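You operate a simulated robot arm through the tools that you are given. There is no shell and no other tool. Be economical: measure what you need, move in short steps, check, and stop when the job is done.

You run a simulated robot arm. Do the job below in one go: nothing can be reset, and whatever is moved stays where it is left.

Task
Put one of the lock caps from the top of the shipping bench on top of the label roll.
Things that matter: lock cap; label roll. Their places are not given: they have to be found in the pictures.

Only the result counts: the job must be done as asked and must still hold three seconds after the hand-in. Knocking over, shifting, dropping, spilling or breaking anything else fails it. A push-on lid holds only when it is set on centred and level and pressed home; a screw cap is set on level and turned clockwise until tight.

Robot
A 7-joint arm with a two-finger parallel gripper, fixed in place. Base frame: the origin is at the foot of the arm, x ahead of it, y to its left, z up; the work surface is at about z = 0. Lengths are in m, angles in degrees, forces in N, time in s.
With the tool pointing down near the work surface it reaches from about 0.24 to 0.62 m from the base axis. Its first joint turns from -66.0 to 66.0 degrees. Payload 2.6 kg.
Tool frame: the origin (TCP) lies between the finger pads and is the grasp point; the fingertips stand 0.03 m ahead of it; z points along the fingers, y is the line along which they close. The gripper opens to 0.094 m. The fingers are 0.028 m wide and 0.01 m thick; the gripper's body (0.05 by 0.096 m) begins 0.055 m behind the TCP.
Orientation is that of the tool frame in the base frame, as a unit quaternion [x, y, z, w]. With the fingers straight down and closing along the base's y, the tool's x points along the base's -x, its y along +y and its z along -z.

Tools
- The arm moves only by the tool step_arm. Its argument "rows" is a list of rows, each an object (a shift or turn left out is 0, a gripper value left out holds the last) with "slide": the shift along the tool's x, y, z in mm, a list of three; "yaw": the turn about the tool's z in degrees. In form: [{"slide": [x, y, z], "yaw": yaw}, ...]. A call has 1 to 20 rows; each row shifts and turns the commanded pose from where the row before left it, along the tool's axes as they then stand. "gripper" is the closure, from 0 (fully open) to 1 (shut), set as the call begins (left out, the last holds). Each row takes 0.2 s and may step no farther than 0.05 m and 8.6 degrees from the row before; otherwise, or with a gripper value out of range, the whole call is refused. Where a pose cannot be reached the arm comes as near as it can. A force on the tool above 40 N (or 10 N above the force at the start of the call, whichever is more), or a blocked arm, ends the call early, and 0.2 s more pass. Each finger travels about 0.072 m/s and halts on what it meets, pressing with about 33 N; the grip force reading is that of the motor and also rises with nothing between the fingers. The clock runs only during rows and for 0.2 s after the last one: add rows that do not move to give the fingers time. The reply holds the time, the measured pose of the TCP, the force on the tool along the base axes, the opening and the grip force, in the units named above and with some noise, and new pictures: "show" is both (left out), scene, wrist or none.
- Cameras (640 x 400 px; columns grow to the right, rows downward): "scene" is fixed at [0.041, 0.4338, 0.5671]; the picture's right is [-0.74, -0.67, 0.00], its down [-0.37, 0.41, -0.84] and it looks along [0.56, -0.62, -0.55] (base axes); focal length 342 px, centre (320, 200). "wrist" rides on the gripper at [-0.037, 0, -0.058] in the tool frame; the picture's right is [0.00, -1.00, 0.00], its down [0.97, 0.00, -0.24] and it looks along [0.24, 0.00, 0.97] (tool axes); focal length 218 px, centre (320, 200).
- probe_pixels(camera, pixels): there is no depth. For up to 12 entries [column, row, z] of the newest picture of that camera ("zoom" is the newest enlarged one), the place [x, y] in the base frame at which the ray of that pixel passes the height z, good to about 0.002 m. The clock stands still meanwhile.
- inspect(camera, box): a new picture of the part [left, top, right, bottom] of that camera's present view, enlarged. The clock stands still meanwhile.
- job_done(): hands the job in; it is judged then, once.

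Work in short steps. Measure before you move; look again where a grasp or a placing could have gone wrong, and mend it. You have 60 turns and 120 pictures in all, those below and enlarged ones among them. Open the gripper and draw the arm clear of the work before you hand the job in, unless the task says otherwise; then end with one line.

The tools are called after "Call:" as name(argument=value, ...) on one line, values as JSON. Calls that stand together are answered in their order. step_arm: Moves the arm, as the interface text tells. Its arguments: {"type":"object","properties":{"rows":{"type":"array"},"gripper":{"type":"number"},"show":{"type":"string","enum":["both","scene","wrist","none"]}},"required":["rows"]} The other tools are called the same way: probe_pixels (camera, pixels) gives the place at which the rays of pixels pass given heights; inspect (camera, box) takes an enlarged picture of a part of a camera's view; job_done () hands the job in.

At the start:

```text
time_s: 0.0
ee_pos: [0.3978, -0.0947, 0.2914]
tcp_rot: [0.0, 1.0, 0.0, 0.0]
ft_force: [-1.0, -0.2, -0.2]
gripper_width: 0.0941
grip_force: 0.0
```

scene: 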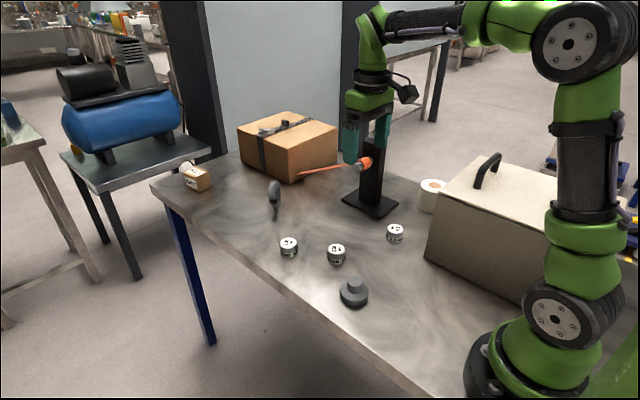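
wrist: 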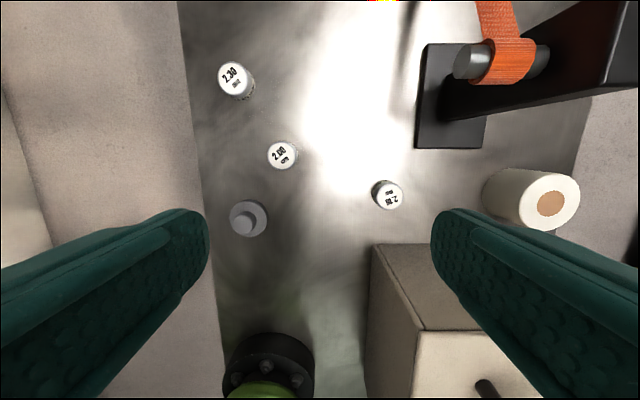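

The scene shows three small white-topped cylinders at (288,247), (336,254), (395,233), a grey knob at (354,292) and a roll at (433,193). I'll enlarge them to identify them.

Call:
inspect(camera="scene", box=[260, 160, 460, 320])

Call:
inspect(camera="wrist", box=[200, 40, 420, 250])

Call:
inspect(camera="scene", box=[150, 100, 310, 220])

Call:
inspect(camera="wrist", box=[360, 140, 600, 270])

```text
2.50 times, centred on (360, 240) of scene
```

zoom: 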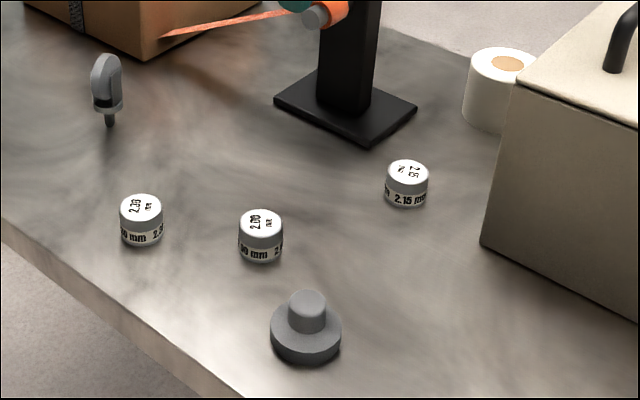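

```text
1.90 times, centred on (310, 145) of wrist
```

zoom: 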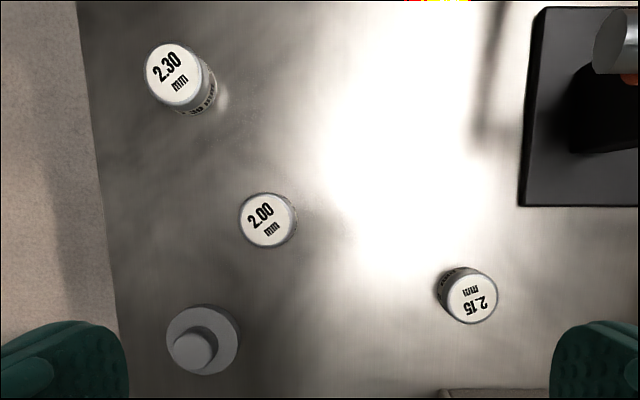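

```text
3.33 times, centred on (230, 160) of scene
```

zoom: 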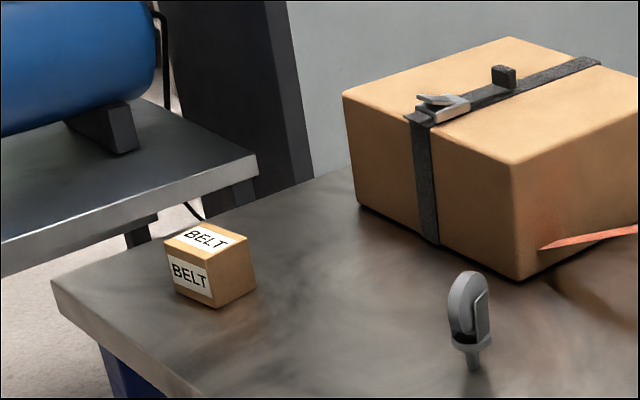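

```text
2.67 times, centred on (480, 205) of wrist
```

zoom: 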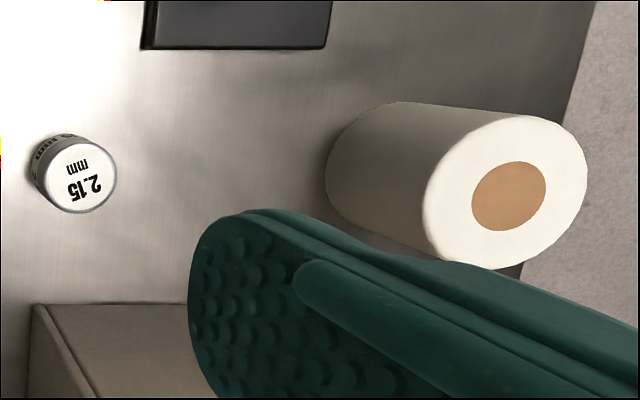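

The only repeated items are the three white cylinders (2.00, 2.15, 2.30 mm), so these are the lock caps; the white roll with the brown core is the label roll. I probe both from both cameras to find heights and places.

Call:
probe_pixels(camera="wrist", pixels=[[389.5, 196, 0.02], [389.5, 196, 0.03], [549, 202, 0.05], [549, 202, 0.07], [549, 202, 0.09], [283, 154, 0.02], [283, 154, 0.03], [372, 245, 0.1], [372, 245, 0.15], [417, 330, 0.1], [417, 330, 0.15], [485, 147, 0.01]])

Call:
probe_pixels(camera="scene", pixels=[[395.5, 228, 0.02], [395.5, 228, 0.03], [434, 185.5, 0.05], [434, 185.5, 0.07], [434, 185.5, 0.09], [336.5, 248.5, 0.02], [336.5, 248.5, 0.03], [467, 194, 0.1], [467, 194, 0.15], [425, 262, 0.0], [422, 211, 0.0], [506, 163, 0.15]])

Call:
inspect(camera="scene", box=[370, 150, 466, 250])

```text
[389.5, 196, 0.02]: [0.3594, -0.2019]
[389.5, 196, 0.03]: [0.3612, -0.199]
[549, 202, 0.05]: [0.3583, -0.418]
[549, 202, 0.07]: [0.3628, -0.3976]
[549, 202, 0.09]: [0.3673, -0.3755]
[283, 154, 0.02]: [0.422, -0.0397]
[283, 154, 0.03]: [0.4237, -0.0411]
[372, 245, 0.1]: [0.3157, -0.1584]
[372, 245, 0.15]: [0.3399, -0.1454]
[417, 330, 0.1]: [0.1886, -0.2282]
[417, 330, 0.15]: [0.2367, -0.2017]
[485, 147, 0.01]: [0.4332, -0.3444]
```

```text
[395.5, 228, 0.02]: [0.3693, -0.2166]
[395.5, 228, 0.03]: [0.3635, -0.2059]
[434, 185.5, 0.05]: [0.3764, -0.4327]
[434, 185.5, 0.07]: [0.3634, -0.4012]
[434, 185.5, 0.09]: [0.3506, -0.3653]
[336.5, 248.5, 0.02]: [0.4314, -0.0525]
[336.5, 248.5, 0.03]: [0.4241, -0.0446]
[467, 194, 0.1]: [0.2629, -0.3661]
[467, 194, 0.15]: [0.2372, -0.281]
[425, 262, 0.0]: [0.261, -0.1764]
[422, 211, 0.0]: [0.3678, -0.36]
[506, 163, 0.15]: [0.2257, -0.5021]
```

```text
4.00 times, centred on (418, 200) of scene
```

zoom: 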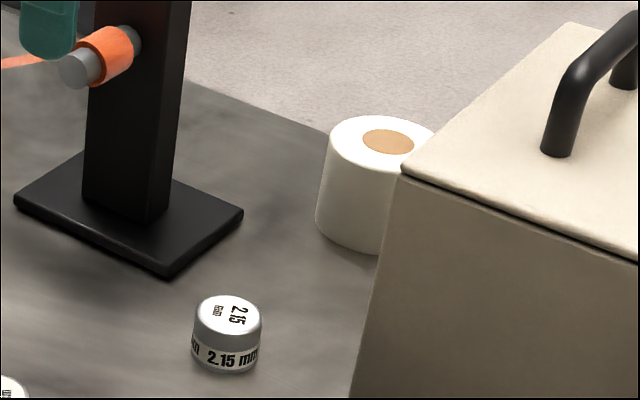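

Both views agree: roll top at z≈0.071 centred at (0.363,-0.397), 2.00 cap top at z≈0.031 centred at (0.424,-0.043), box corner about (0.26,-0.18) and ~0.175 tall. I pick the free-standing 2.00 cap, moving above it and partway down; I also check the post's footprint.

Call:
probe_pixels(camera="scene", pixels=[[359, 200, 0.01], [375.5, 205.5, 0.01], [382, 195, 0.01], [379, 219, 0.01], [398.5, 203, 0.01], [341, 200, 0.01], [336, 262, 0.0]])

Call:
step_arm(rows=[{"slide": [-13, 26, 0]}, {"slide": [-13, 26, 0]}, {"slide": [0, 0, 40]}, {"slide": [0, 0, 40]}, {"slide": [0, 0, 40]}, {"slide": [0, 0, 0]}], gripper=0)

```text
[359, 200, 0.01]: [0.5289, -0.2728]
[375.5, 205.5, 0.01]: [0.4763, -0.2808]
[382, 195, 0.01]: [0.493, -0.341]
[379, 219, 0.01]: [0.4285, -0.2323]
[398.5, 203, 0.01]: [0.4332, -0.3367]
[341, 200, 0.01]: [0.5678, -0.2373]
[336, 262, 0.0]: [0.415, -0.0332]
```

```text
time_s: 1.4
ee_pos: [0.4221, -0.0456, 0.1704]
tcp_rot: [0.0, 1.0, 0.0, -0.001]
ft_force: [0.0, -0.7, 0.2]
gripper_width: 0.0939
grip_force: 0.1
```

scene: 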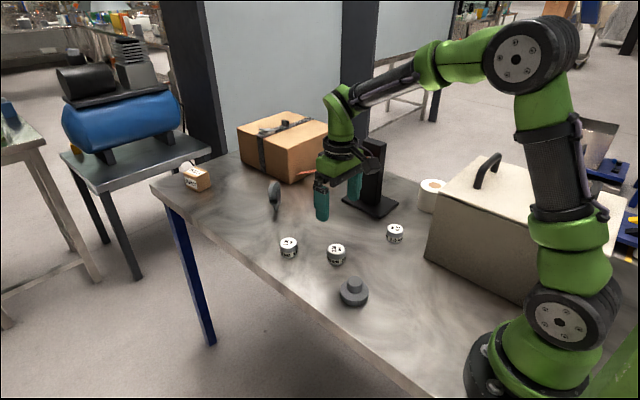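
wrist: 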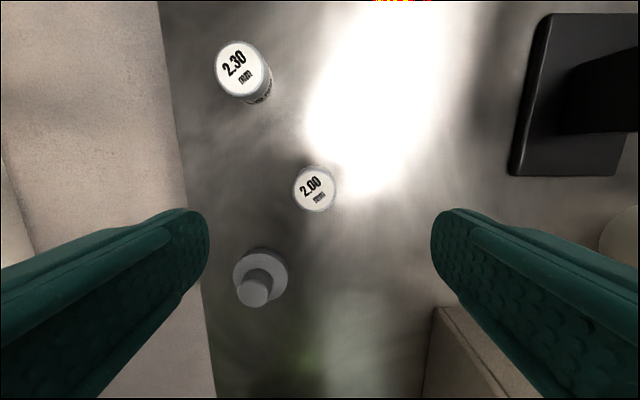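

The cap's top is at wrist (315,188); I probe its centre and the edges for its size.

Call:
probe_pixels(camera="wrist", pixels=[[314.5, 187.5, 0.031], [293, 187, 0.031], [336.5, 187, 0.031], [314, 166, 0.031], [314, 210, 0.031], [260, 276, 0.0]])

Call:
inspect(camera="wrist", box=[264, 150, 364, 230])

```text
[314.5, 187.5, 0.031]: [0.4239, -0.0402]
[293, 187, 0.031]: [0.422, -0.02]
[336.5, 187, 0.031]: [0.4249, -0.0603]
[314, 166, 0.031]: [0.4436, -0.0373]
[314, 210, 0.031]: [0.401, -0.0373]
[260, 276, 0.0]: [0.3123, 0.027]
```

```text
5.00 times, centred on (314, 190) of wrist
```

zoom: 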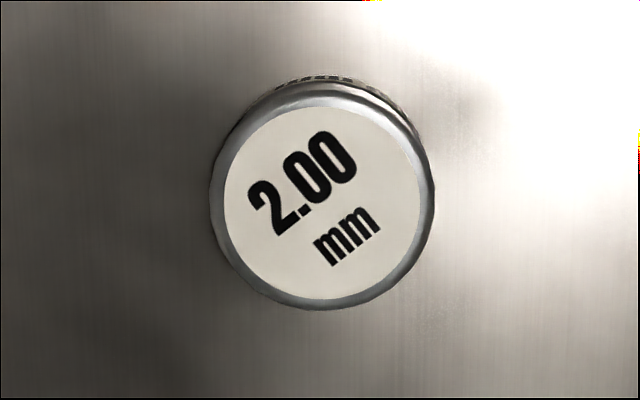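

Cap is ~40 mm wide, centred near (0.4225,-0.041). I shift y by 4 mm and descend to z≈0.034 (tips 4 mm above the table), then close.

Call:
step_arm(rows=[{"slide": [0, 4, 30]}, {"slide": [0, 0, 35]}, {"slide": [0, 0, 35]}, {"slide": [0, 0, 26]}, {"slide": [0, 0, 10]}, {"slide": [0, 0, 0]}])

```text
time_s: 2.8
ee_pos: [0.423, -0.039, 0.0343]
tcp_rot: [0.0, 1.0, 0.0, -0.001]
ft_force: [-0.6, 1.2, -0.3]
gripper_width: 0.0937
grip_force: 0.1
```

scene: 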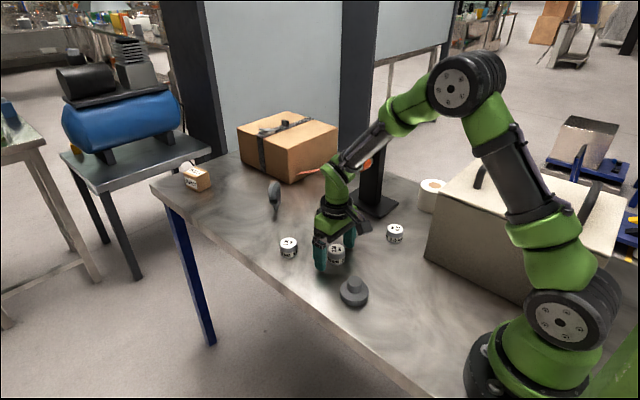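
wrist: 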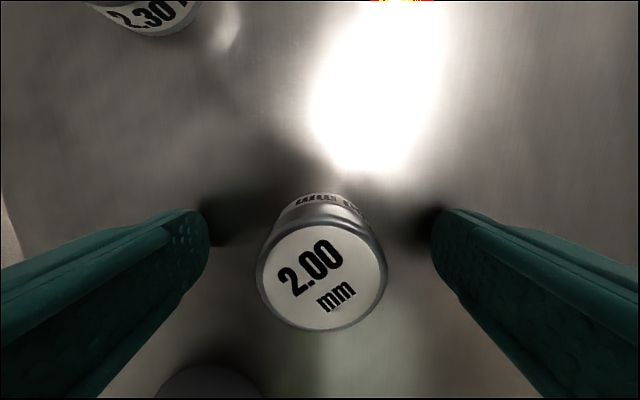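

The cap sits between the fingers at (322,268), on the TCP's line, so I close on it.

Call:
step_arm(rows=[{}, {}, {}, {}], gripper=1, show="wrist")

```text
time_s: 3.8
ee_pos: [0.4217, -0.0397, 0.0341]
tcp_rot: [-0.001, 1.0, 0.0, 0.0]
ft_force: [-0.2, 0.2, 0.9]
gripper_width: 0.0413
grip_force: 32.9
```

wrist: 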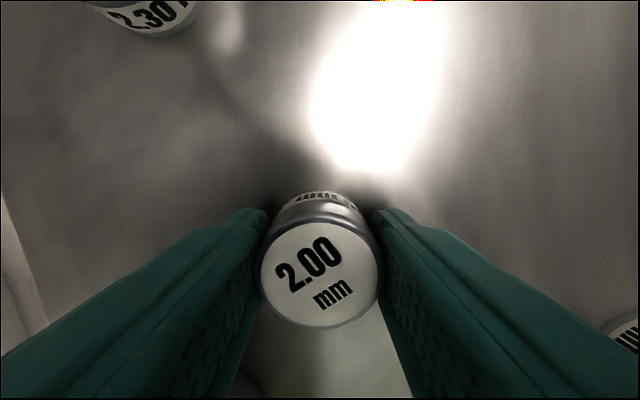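

Opening 41 mm with 33 N: the cap is gripped. I lift straight up to z≈0.27.

Call:
step_arm(rows=[{"slide": [0, 0, -20]}, {"slide": [0, 0, -40]}, {"slide": [0, 0, -45]}, {"slide": [0, 0, -45]}, {"slide": [0, 0, -45]}, {"slide": [0, 0, -40]}, {"slide": [30, 0, 0]}, {"slide": [29, 0, 0]}, {}])

```text
time_s: 5.8
ee_pos: [0.3632, -0.0394, 0.2707]
tcp_rot: [-0.001, 1.0, 0.0, 0.0]
ft_force: [0.3, 0.2, -1.0]
gripper_width: 0.0416
grip_force: 33.1
```

scene: 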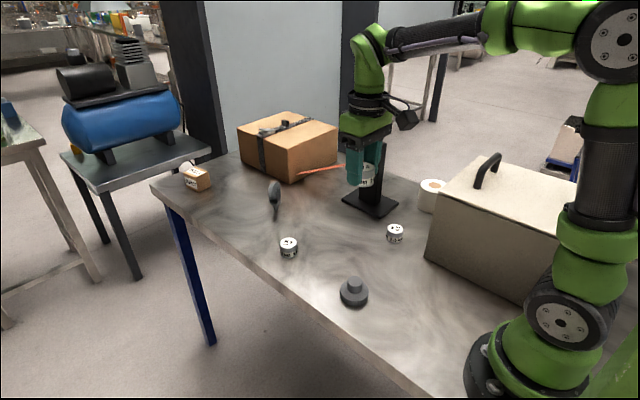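
wrist: 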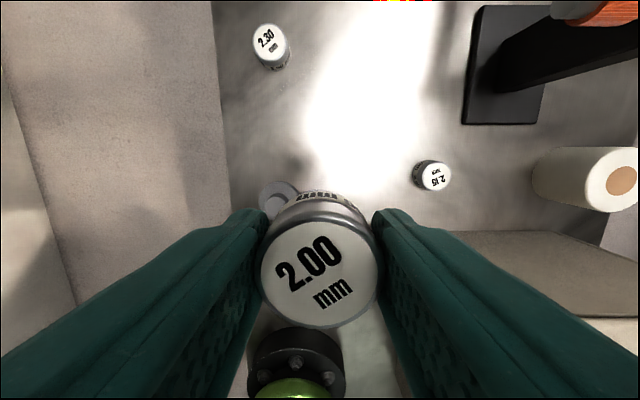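

Cap still held. I carry it along y toward the roll at z 0.27 (the post stands at x>0.47), stopping short to re-measure the roll.

Call:
step_arm(rows=[{"slide": [0, -30, 0]}, {"slide": [0, -44, 0]}, {"slide": [0, -44, 0]}, {"slide": [0, -44, 0]}, {"slide": [0, -44, 0]}, {"slide": [0, -44, 0]}, {"slide": [0, -30, 0]}, {}])

```text
time_s: 7.6
ee_pos: [0.3633, -0.3191, 0.2709]
tcp_rot: [-0.001, 1.0, 0.0, 0.0]
ft_force: [-0.3, -0.1, -1.4]
gripper_width: 0.0407
grip_force: 33.0
```

scene: 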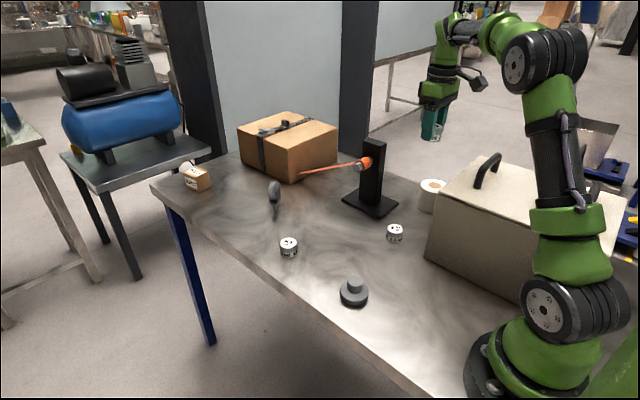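
wrist: 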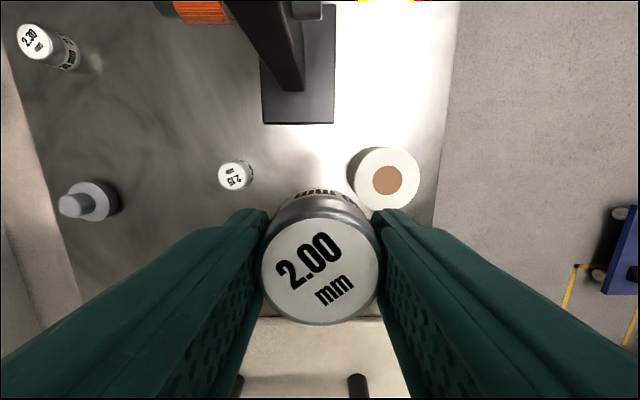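

The roll's top is now clear at wrist (388,180). I probe it, and the box's near top edge at about (310,320).

Call:
probe_pixels(camera="wrist", pixels=[[388, 180, 0.071], [354, 180, 0.071], [421, 179, 0.071], [387, 148, 0.071], [387, 211, 0.071], [390, 319, 0.175], [260, 320, 0.175], [391, 319, 0.15]])

Call:
inspect(camera="wrist", box=[340, 140, 436, 220])

Call:
inspect(camera="scene", box=[400, 80, 480, 220])

```text
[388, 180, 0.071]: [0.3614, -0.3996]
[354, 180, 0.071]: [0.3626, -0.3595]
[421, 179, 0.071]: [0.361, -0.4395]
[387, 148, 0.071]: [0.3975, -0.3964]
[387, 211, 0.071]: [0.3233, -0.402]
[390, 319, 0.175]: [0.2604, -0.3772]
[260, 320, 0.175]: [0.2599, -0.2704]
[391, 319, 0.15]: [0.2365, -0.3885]
```

```text
5.00 times, centred on (388, 180) of wrist
```

zoom: 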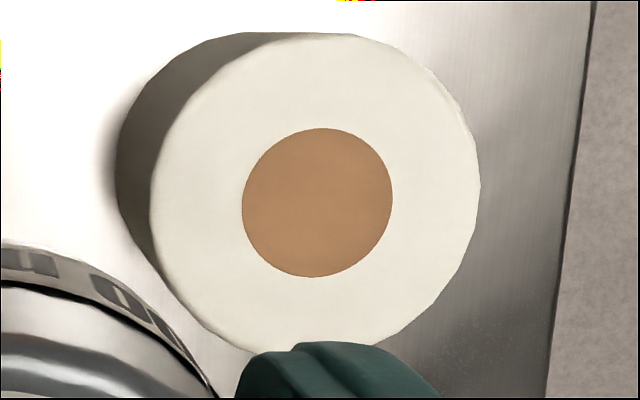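

```text
2.86 times, centred on (440, 150) of scene
```

zoom: 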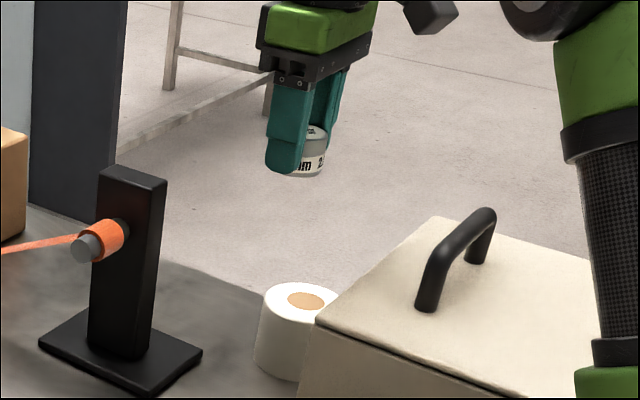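

The core is flush and solid; the roll is centred at (0.361,-0.399) with box edge at x=0.26. I move over it and lower to TCP z≈0.15.

Call:
step_arm(rows=[{"slide": [2, -40, 0]}, {"slide": [0, -40, 0]}, {}, {"slide": [0, 0, 40]}, {"slide": [0, 0, 40]}, {"slide": [0, 0, 40]}, {}])

Call:
inspect(camera="scene", box=[390, 110, 486, 230])

```text
time_s: 9.2
ee_pos: [0.3623, -0.3994, 0.1476]
tcp_rot: [0.0, 1.0, 0.0, 0.0]
ft_force: [0.4, -0.2, -1.5]
gripper_width: 0.0407
grip_force: 33.0
```

scene: 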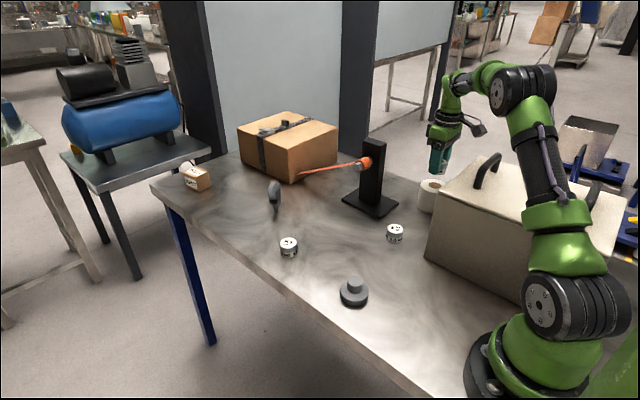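
wrist: 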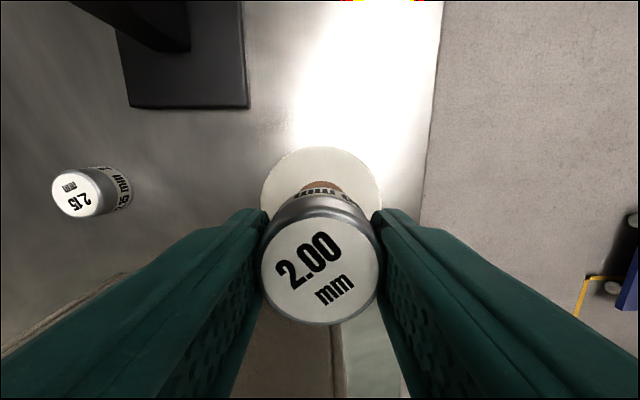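

```text
3.33 times, centred on (438, 170) of scene
```

zoom: 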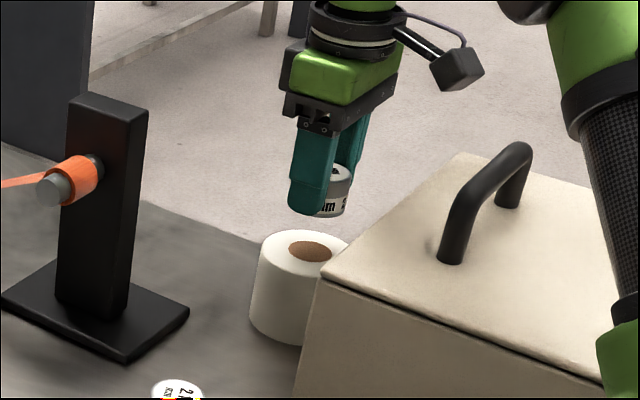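

The cap is centred over the roll (roll edges 261–382 in the wrist view). I lower to 0.110 then in fine 2 mm steps towards expected contact at 0.105.

Call:
step_arm(rows=[{"slide": [0, 0, 20]}, {"slide": [0, 0, 15]}, {"slide": [0, 0, 3]}, {"slide": [0, 0, 2]}, {}])

Call:
inspect(camera="scene", box=[410, 145, 466, 220])

```text
time_s: 10.4
ee_pos: [0.3617, -0.3987, 0.1096]
tcp_rot: [0.0, 1.0, 0.0, 0.0]
ft_force: [0.3, 0.7, -1.3]
gripper_width: 0.0405
grip_force: 32.8
```

scene: 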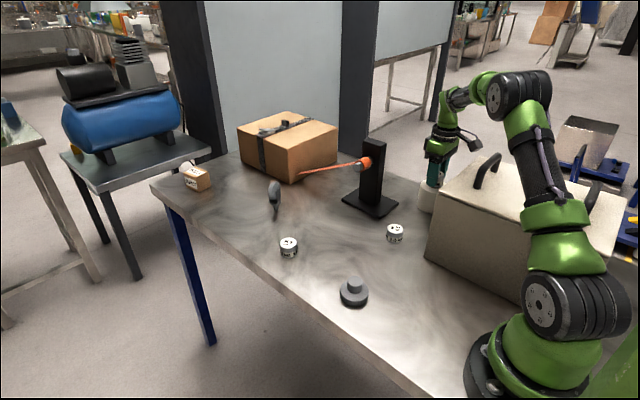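
wrist: 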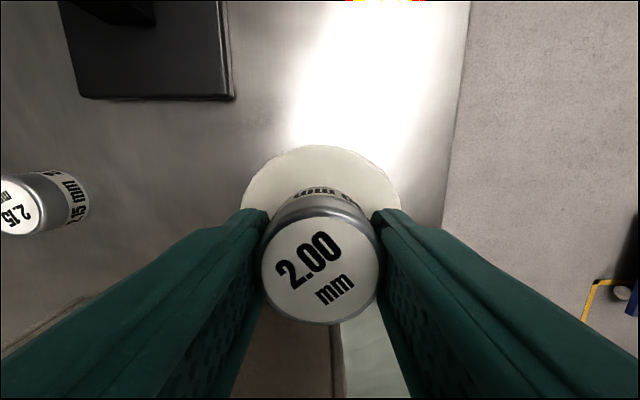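

```text
5.33 times, centred on (438, 182) of scene
```

zoom: 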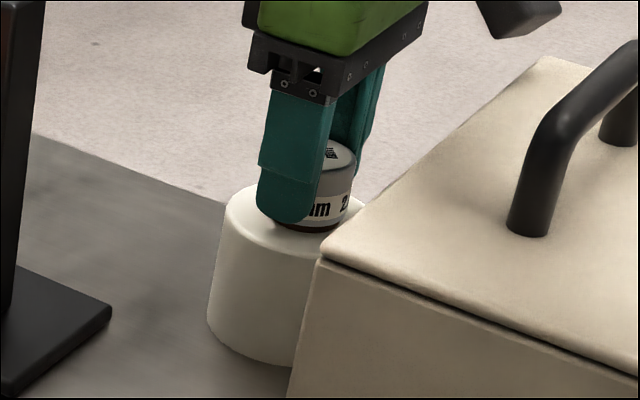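

No contact yet (force unchanged at −1.3 N). I go down 1 mm at a time, watching the force.

Call:
step_arm(rows=[{"slide": [0, 0, 1]}, {"slide": [0, 0, 1]}, {"slide": [0, 0, 1]}, {}], show="none")

```text
time_s: 11.4
ee_pos: [0.362, -0.398, 0.1074]
tcp_rot: [-0.001, 1.0, -0.001, 0.0]
ft_force: [-0.2, 0.9, -1.7]
gripper_width: 0.0406
grip_force: 33.1
```

Still no contact; another 2 mm.

Call:
step_arm(rows=[{"slide": [0, 0, 1]}, {}, {"slide": [0, 0, 1]}, {}], show="none")

```text
time_s: 12.4
ee_pos: [0.3611, -0.3992, 0.1036]
tcp_rot: [0.001, 1.0, 0.0, 0.0]
ft_force: [1.5, 0.0, -0.3]
gripper_width: 0.0407
grip_force: 32.5
```

Force changed slightly to −0.3 N; one more millimetre.

Call:
step_arm(rows=[{"slide": [0, 0, 0.7]}, {}], show="none")

Call:
inspect(camera="scene", box=[410, 145, 466, 220])

```text
time_s: 13.0
ee_pos: [0.3613, -0.4001, 0.1042]
tcp_rot: [0.0, 1.0, 0.0, -0.001]
ft_force: [1.2, -0.5, -1.3]
gripper_width: 0.0404
grip_force: 32.5
```

```text
5.33 times, centred on (438, 182) of scene
```

zoom: 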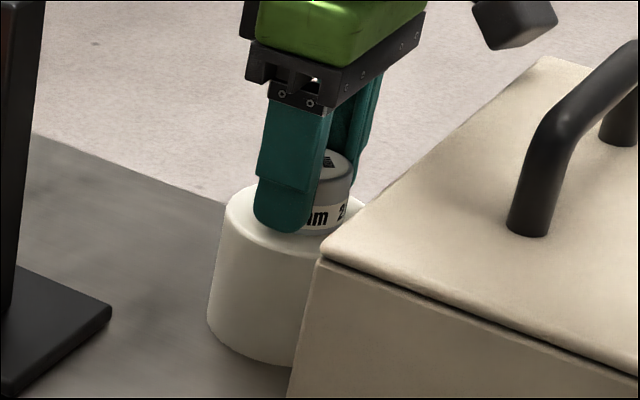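

Nearly touching; still no clear load (−1.3 N), so I continue by fractions of a millimetre.

Call:
step_arm(rows=[{"slide": [0, 0, 0.7]}, {}], show="none")

Call:
step_arm(rows=[{"slide": [0, 0, 0.6]}, {}], show="none")

```text
time_s: 13.6
ee_pos: [0.3621, -0.3998, 0.1033]
tcp_rot: [0.0, 1.0, -0.002, 0.0]
ft_force: [0.6, -0.8, 2.1]
gripper_width: 0.0406
grip_force: 33.1
```

```text
time_s: 14.2
ee_pos: [0.3634, -0.3989, 0.1042]
tcp_rot: [0.0, 1.0, 0.0, 0.0]
ft_force: [-0.5, -0.1, 10.8]
gripper_width: 0.0405
grip_force: 33.4
```

Contact is firm (10.8 N). I ease up 0.6 mm and open partway.

Call:
step_arm(rows=[{"slide": [0, 0, -0.6]}, {}], show="none")

Call:
step_arm(rows=[{}, {}, {}], gripper=0.25)

```text
time_s: 14.8
ee_pos: [0.3622, -0.3987, 0.1039]
tcp_rot: [-0.001, 1.0, 0.0, 0.0]
ft_force: [0.1, -2.8, 6.6]
gripper_width: 0.0404
grip_force: 33.2
```

```text
time_s: 15.6
ee_pos: [0.3619, -0.3985, 0.103]
tcp_rot: [0.0, 1.0, 0.001, 0.0]
ft_force: [0.3, -1.1, 0.7]
gripper_width: 0.0705
grip_force: 0.0
```

scene: 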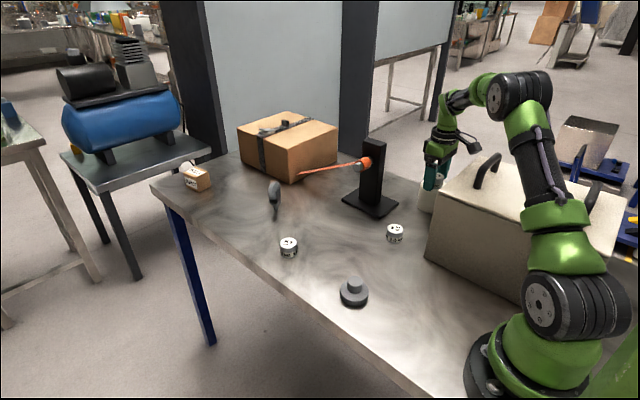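
wrist: 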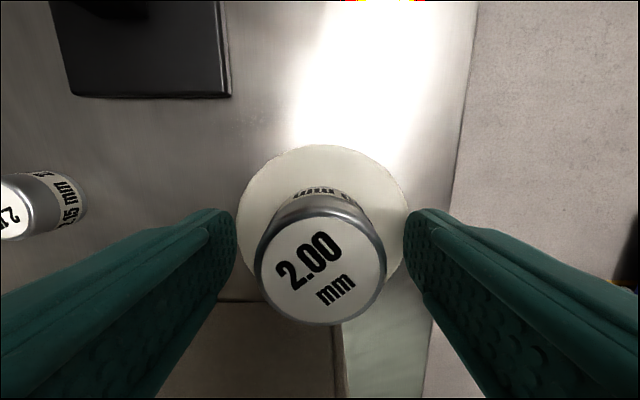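

The cap stands free at the roll's centre with fingers clear. I rise straight up to z≈0.29.

Call:
step_arm(rows=[{"slide": [0, 0, -10]}, {"slide": [0, 0, -30]}, {"slide": [0, 0, -45]}, {"slide": [0, 0, -45]}, {"slide": [0, 0, -45]}, {"slide": [0, 15, -10]}, {"slide": [0, 35, 0]}, {"slide": [0, 45, 0]}, {"slide": [0, 45, 0]}, {}])

Call:
inspect(camera="scene", box=[400, 140, 480, 220])

```text
time_s: 17.8
ee_pos: [0.3635, -0.2583, 0.2891]
tcp_rot: [0.0, 1.0, 0.0, 0.0]
ft_force: [1.0, 1.6, 0.2]
gripper_width: 0.0703
grip_force: 0.1
```

scene: 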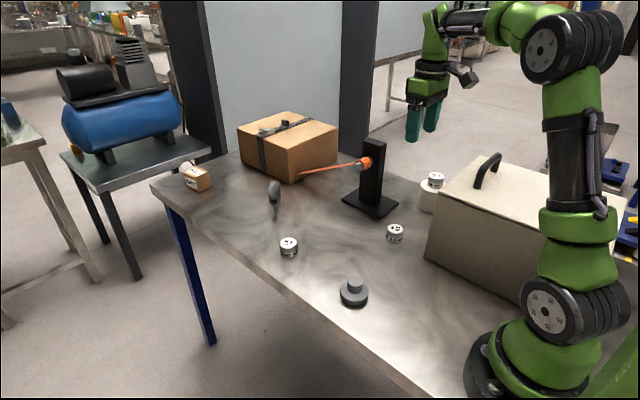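
wrist: 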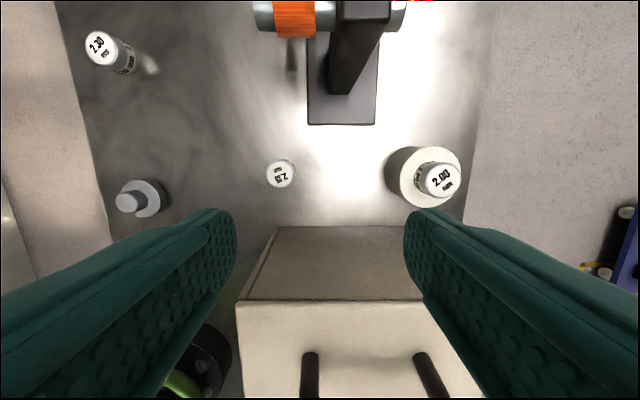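

```text
5.00 times, centred on (440, 180) of scene
```

zoom: 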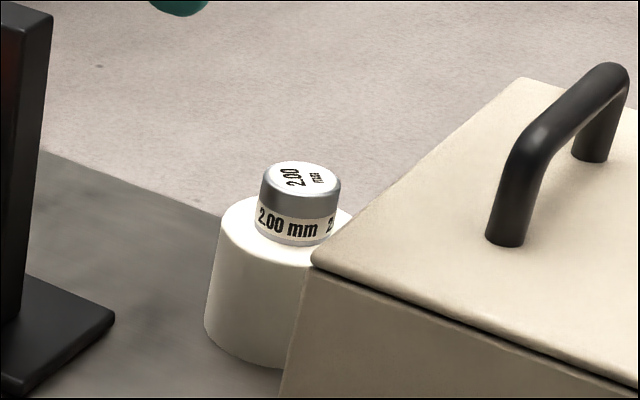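

The cap stands level and centred on the roll at scene (437,180), nothing else has moved, and the arm is clear. I open the gripper fully and hand in.

Call:
step_arm(rows=[{}, {}], gripper=0, show="none")

Call:
job_done()

```text
time_s: 18.4
ee_pos: [0.3642, -0.259, 0.289]
tcp_rot: [0.001, 1.0, 0.0, 0.0]
ft_force: [-0.9, 0.2, 0.1]
gripper_width: 0.0942
grip_force: 0.1
```

```text
The job is handed in.
```

The cap marked 2.00 mm is standing level and centred on top of the label roll, and the job is handed in; I took the three white mm-marked cylinders to be the lock caps, since they were the only repeated items on the bench.
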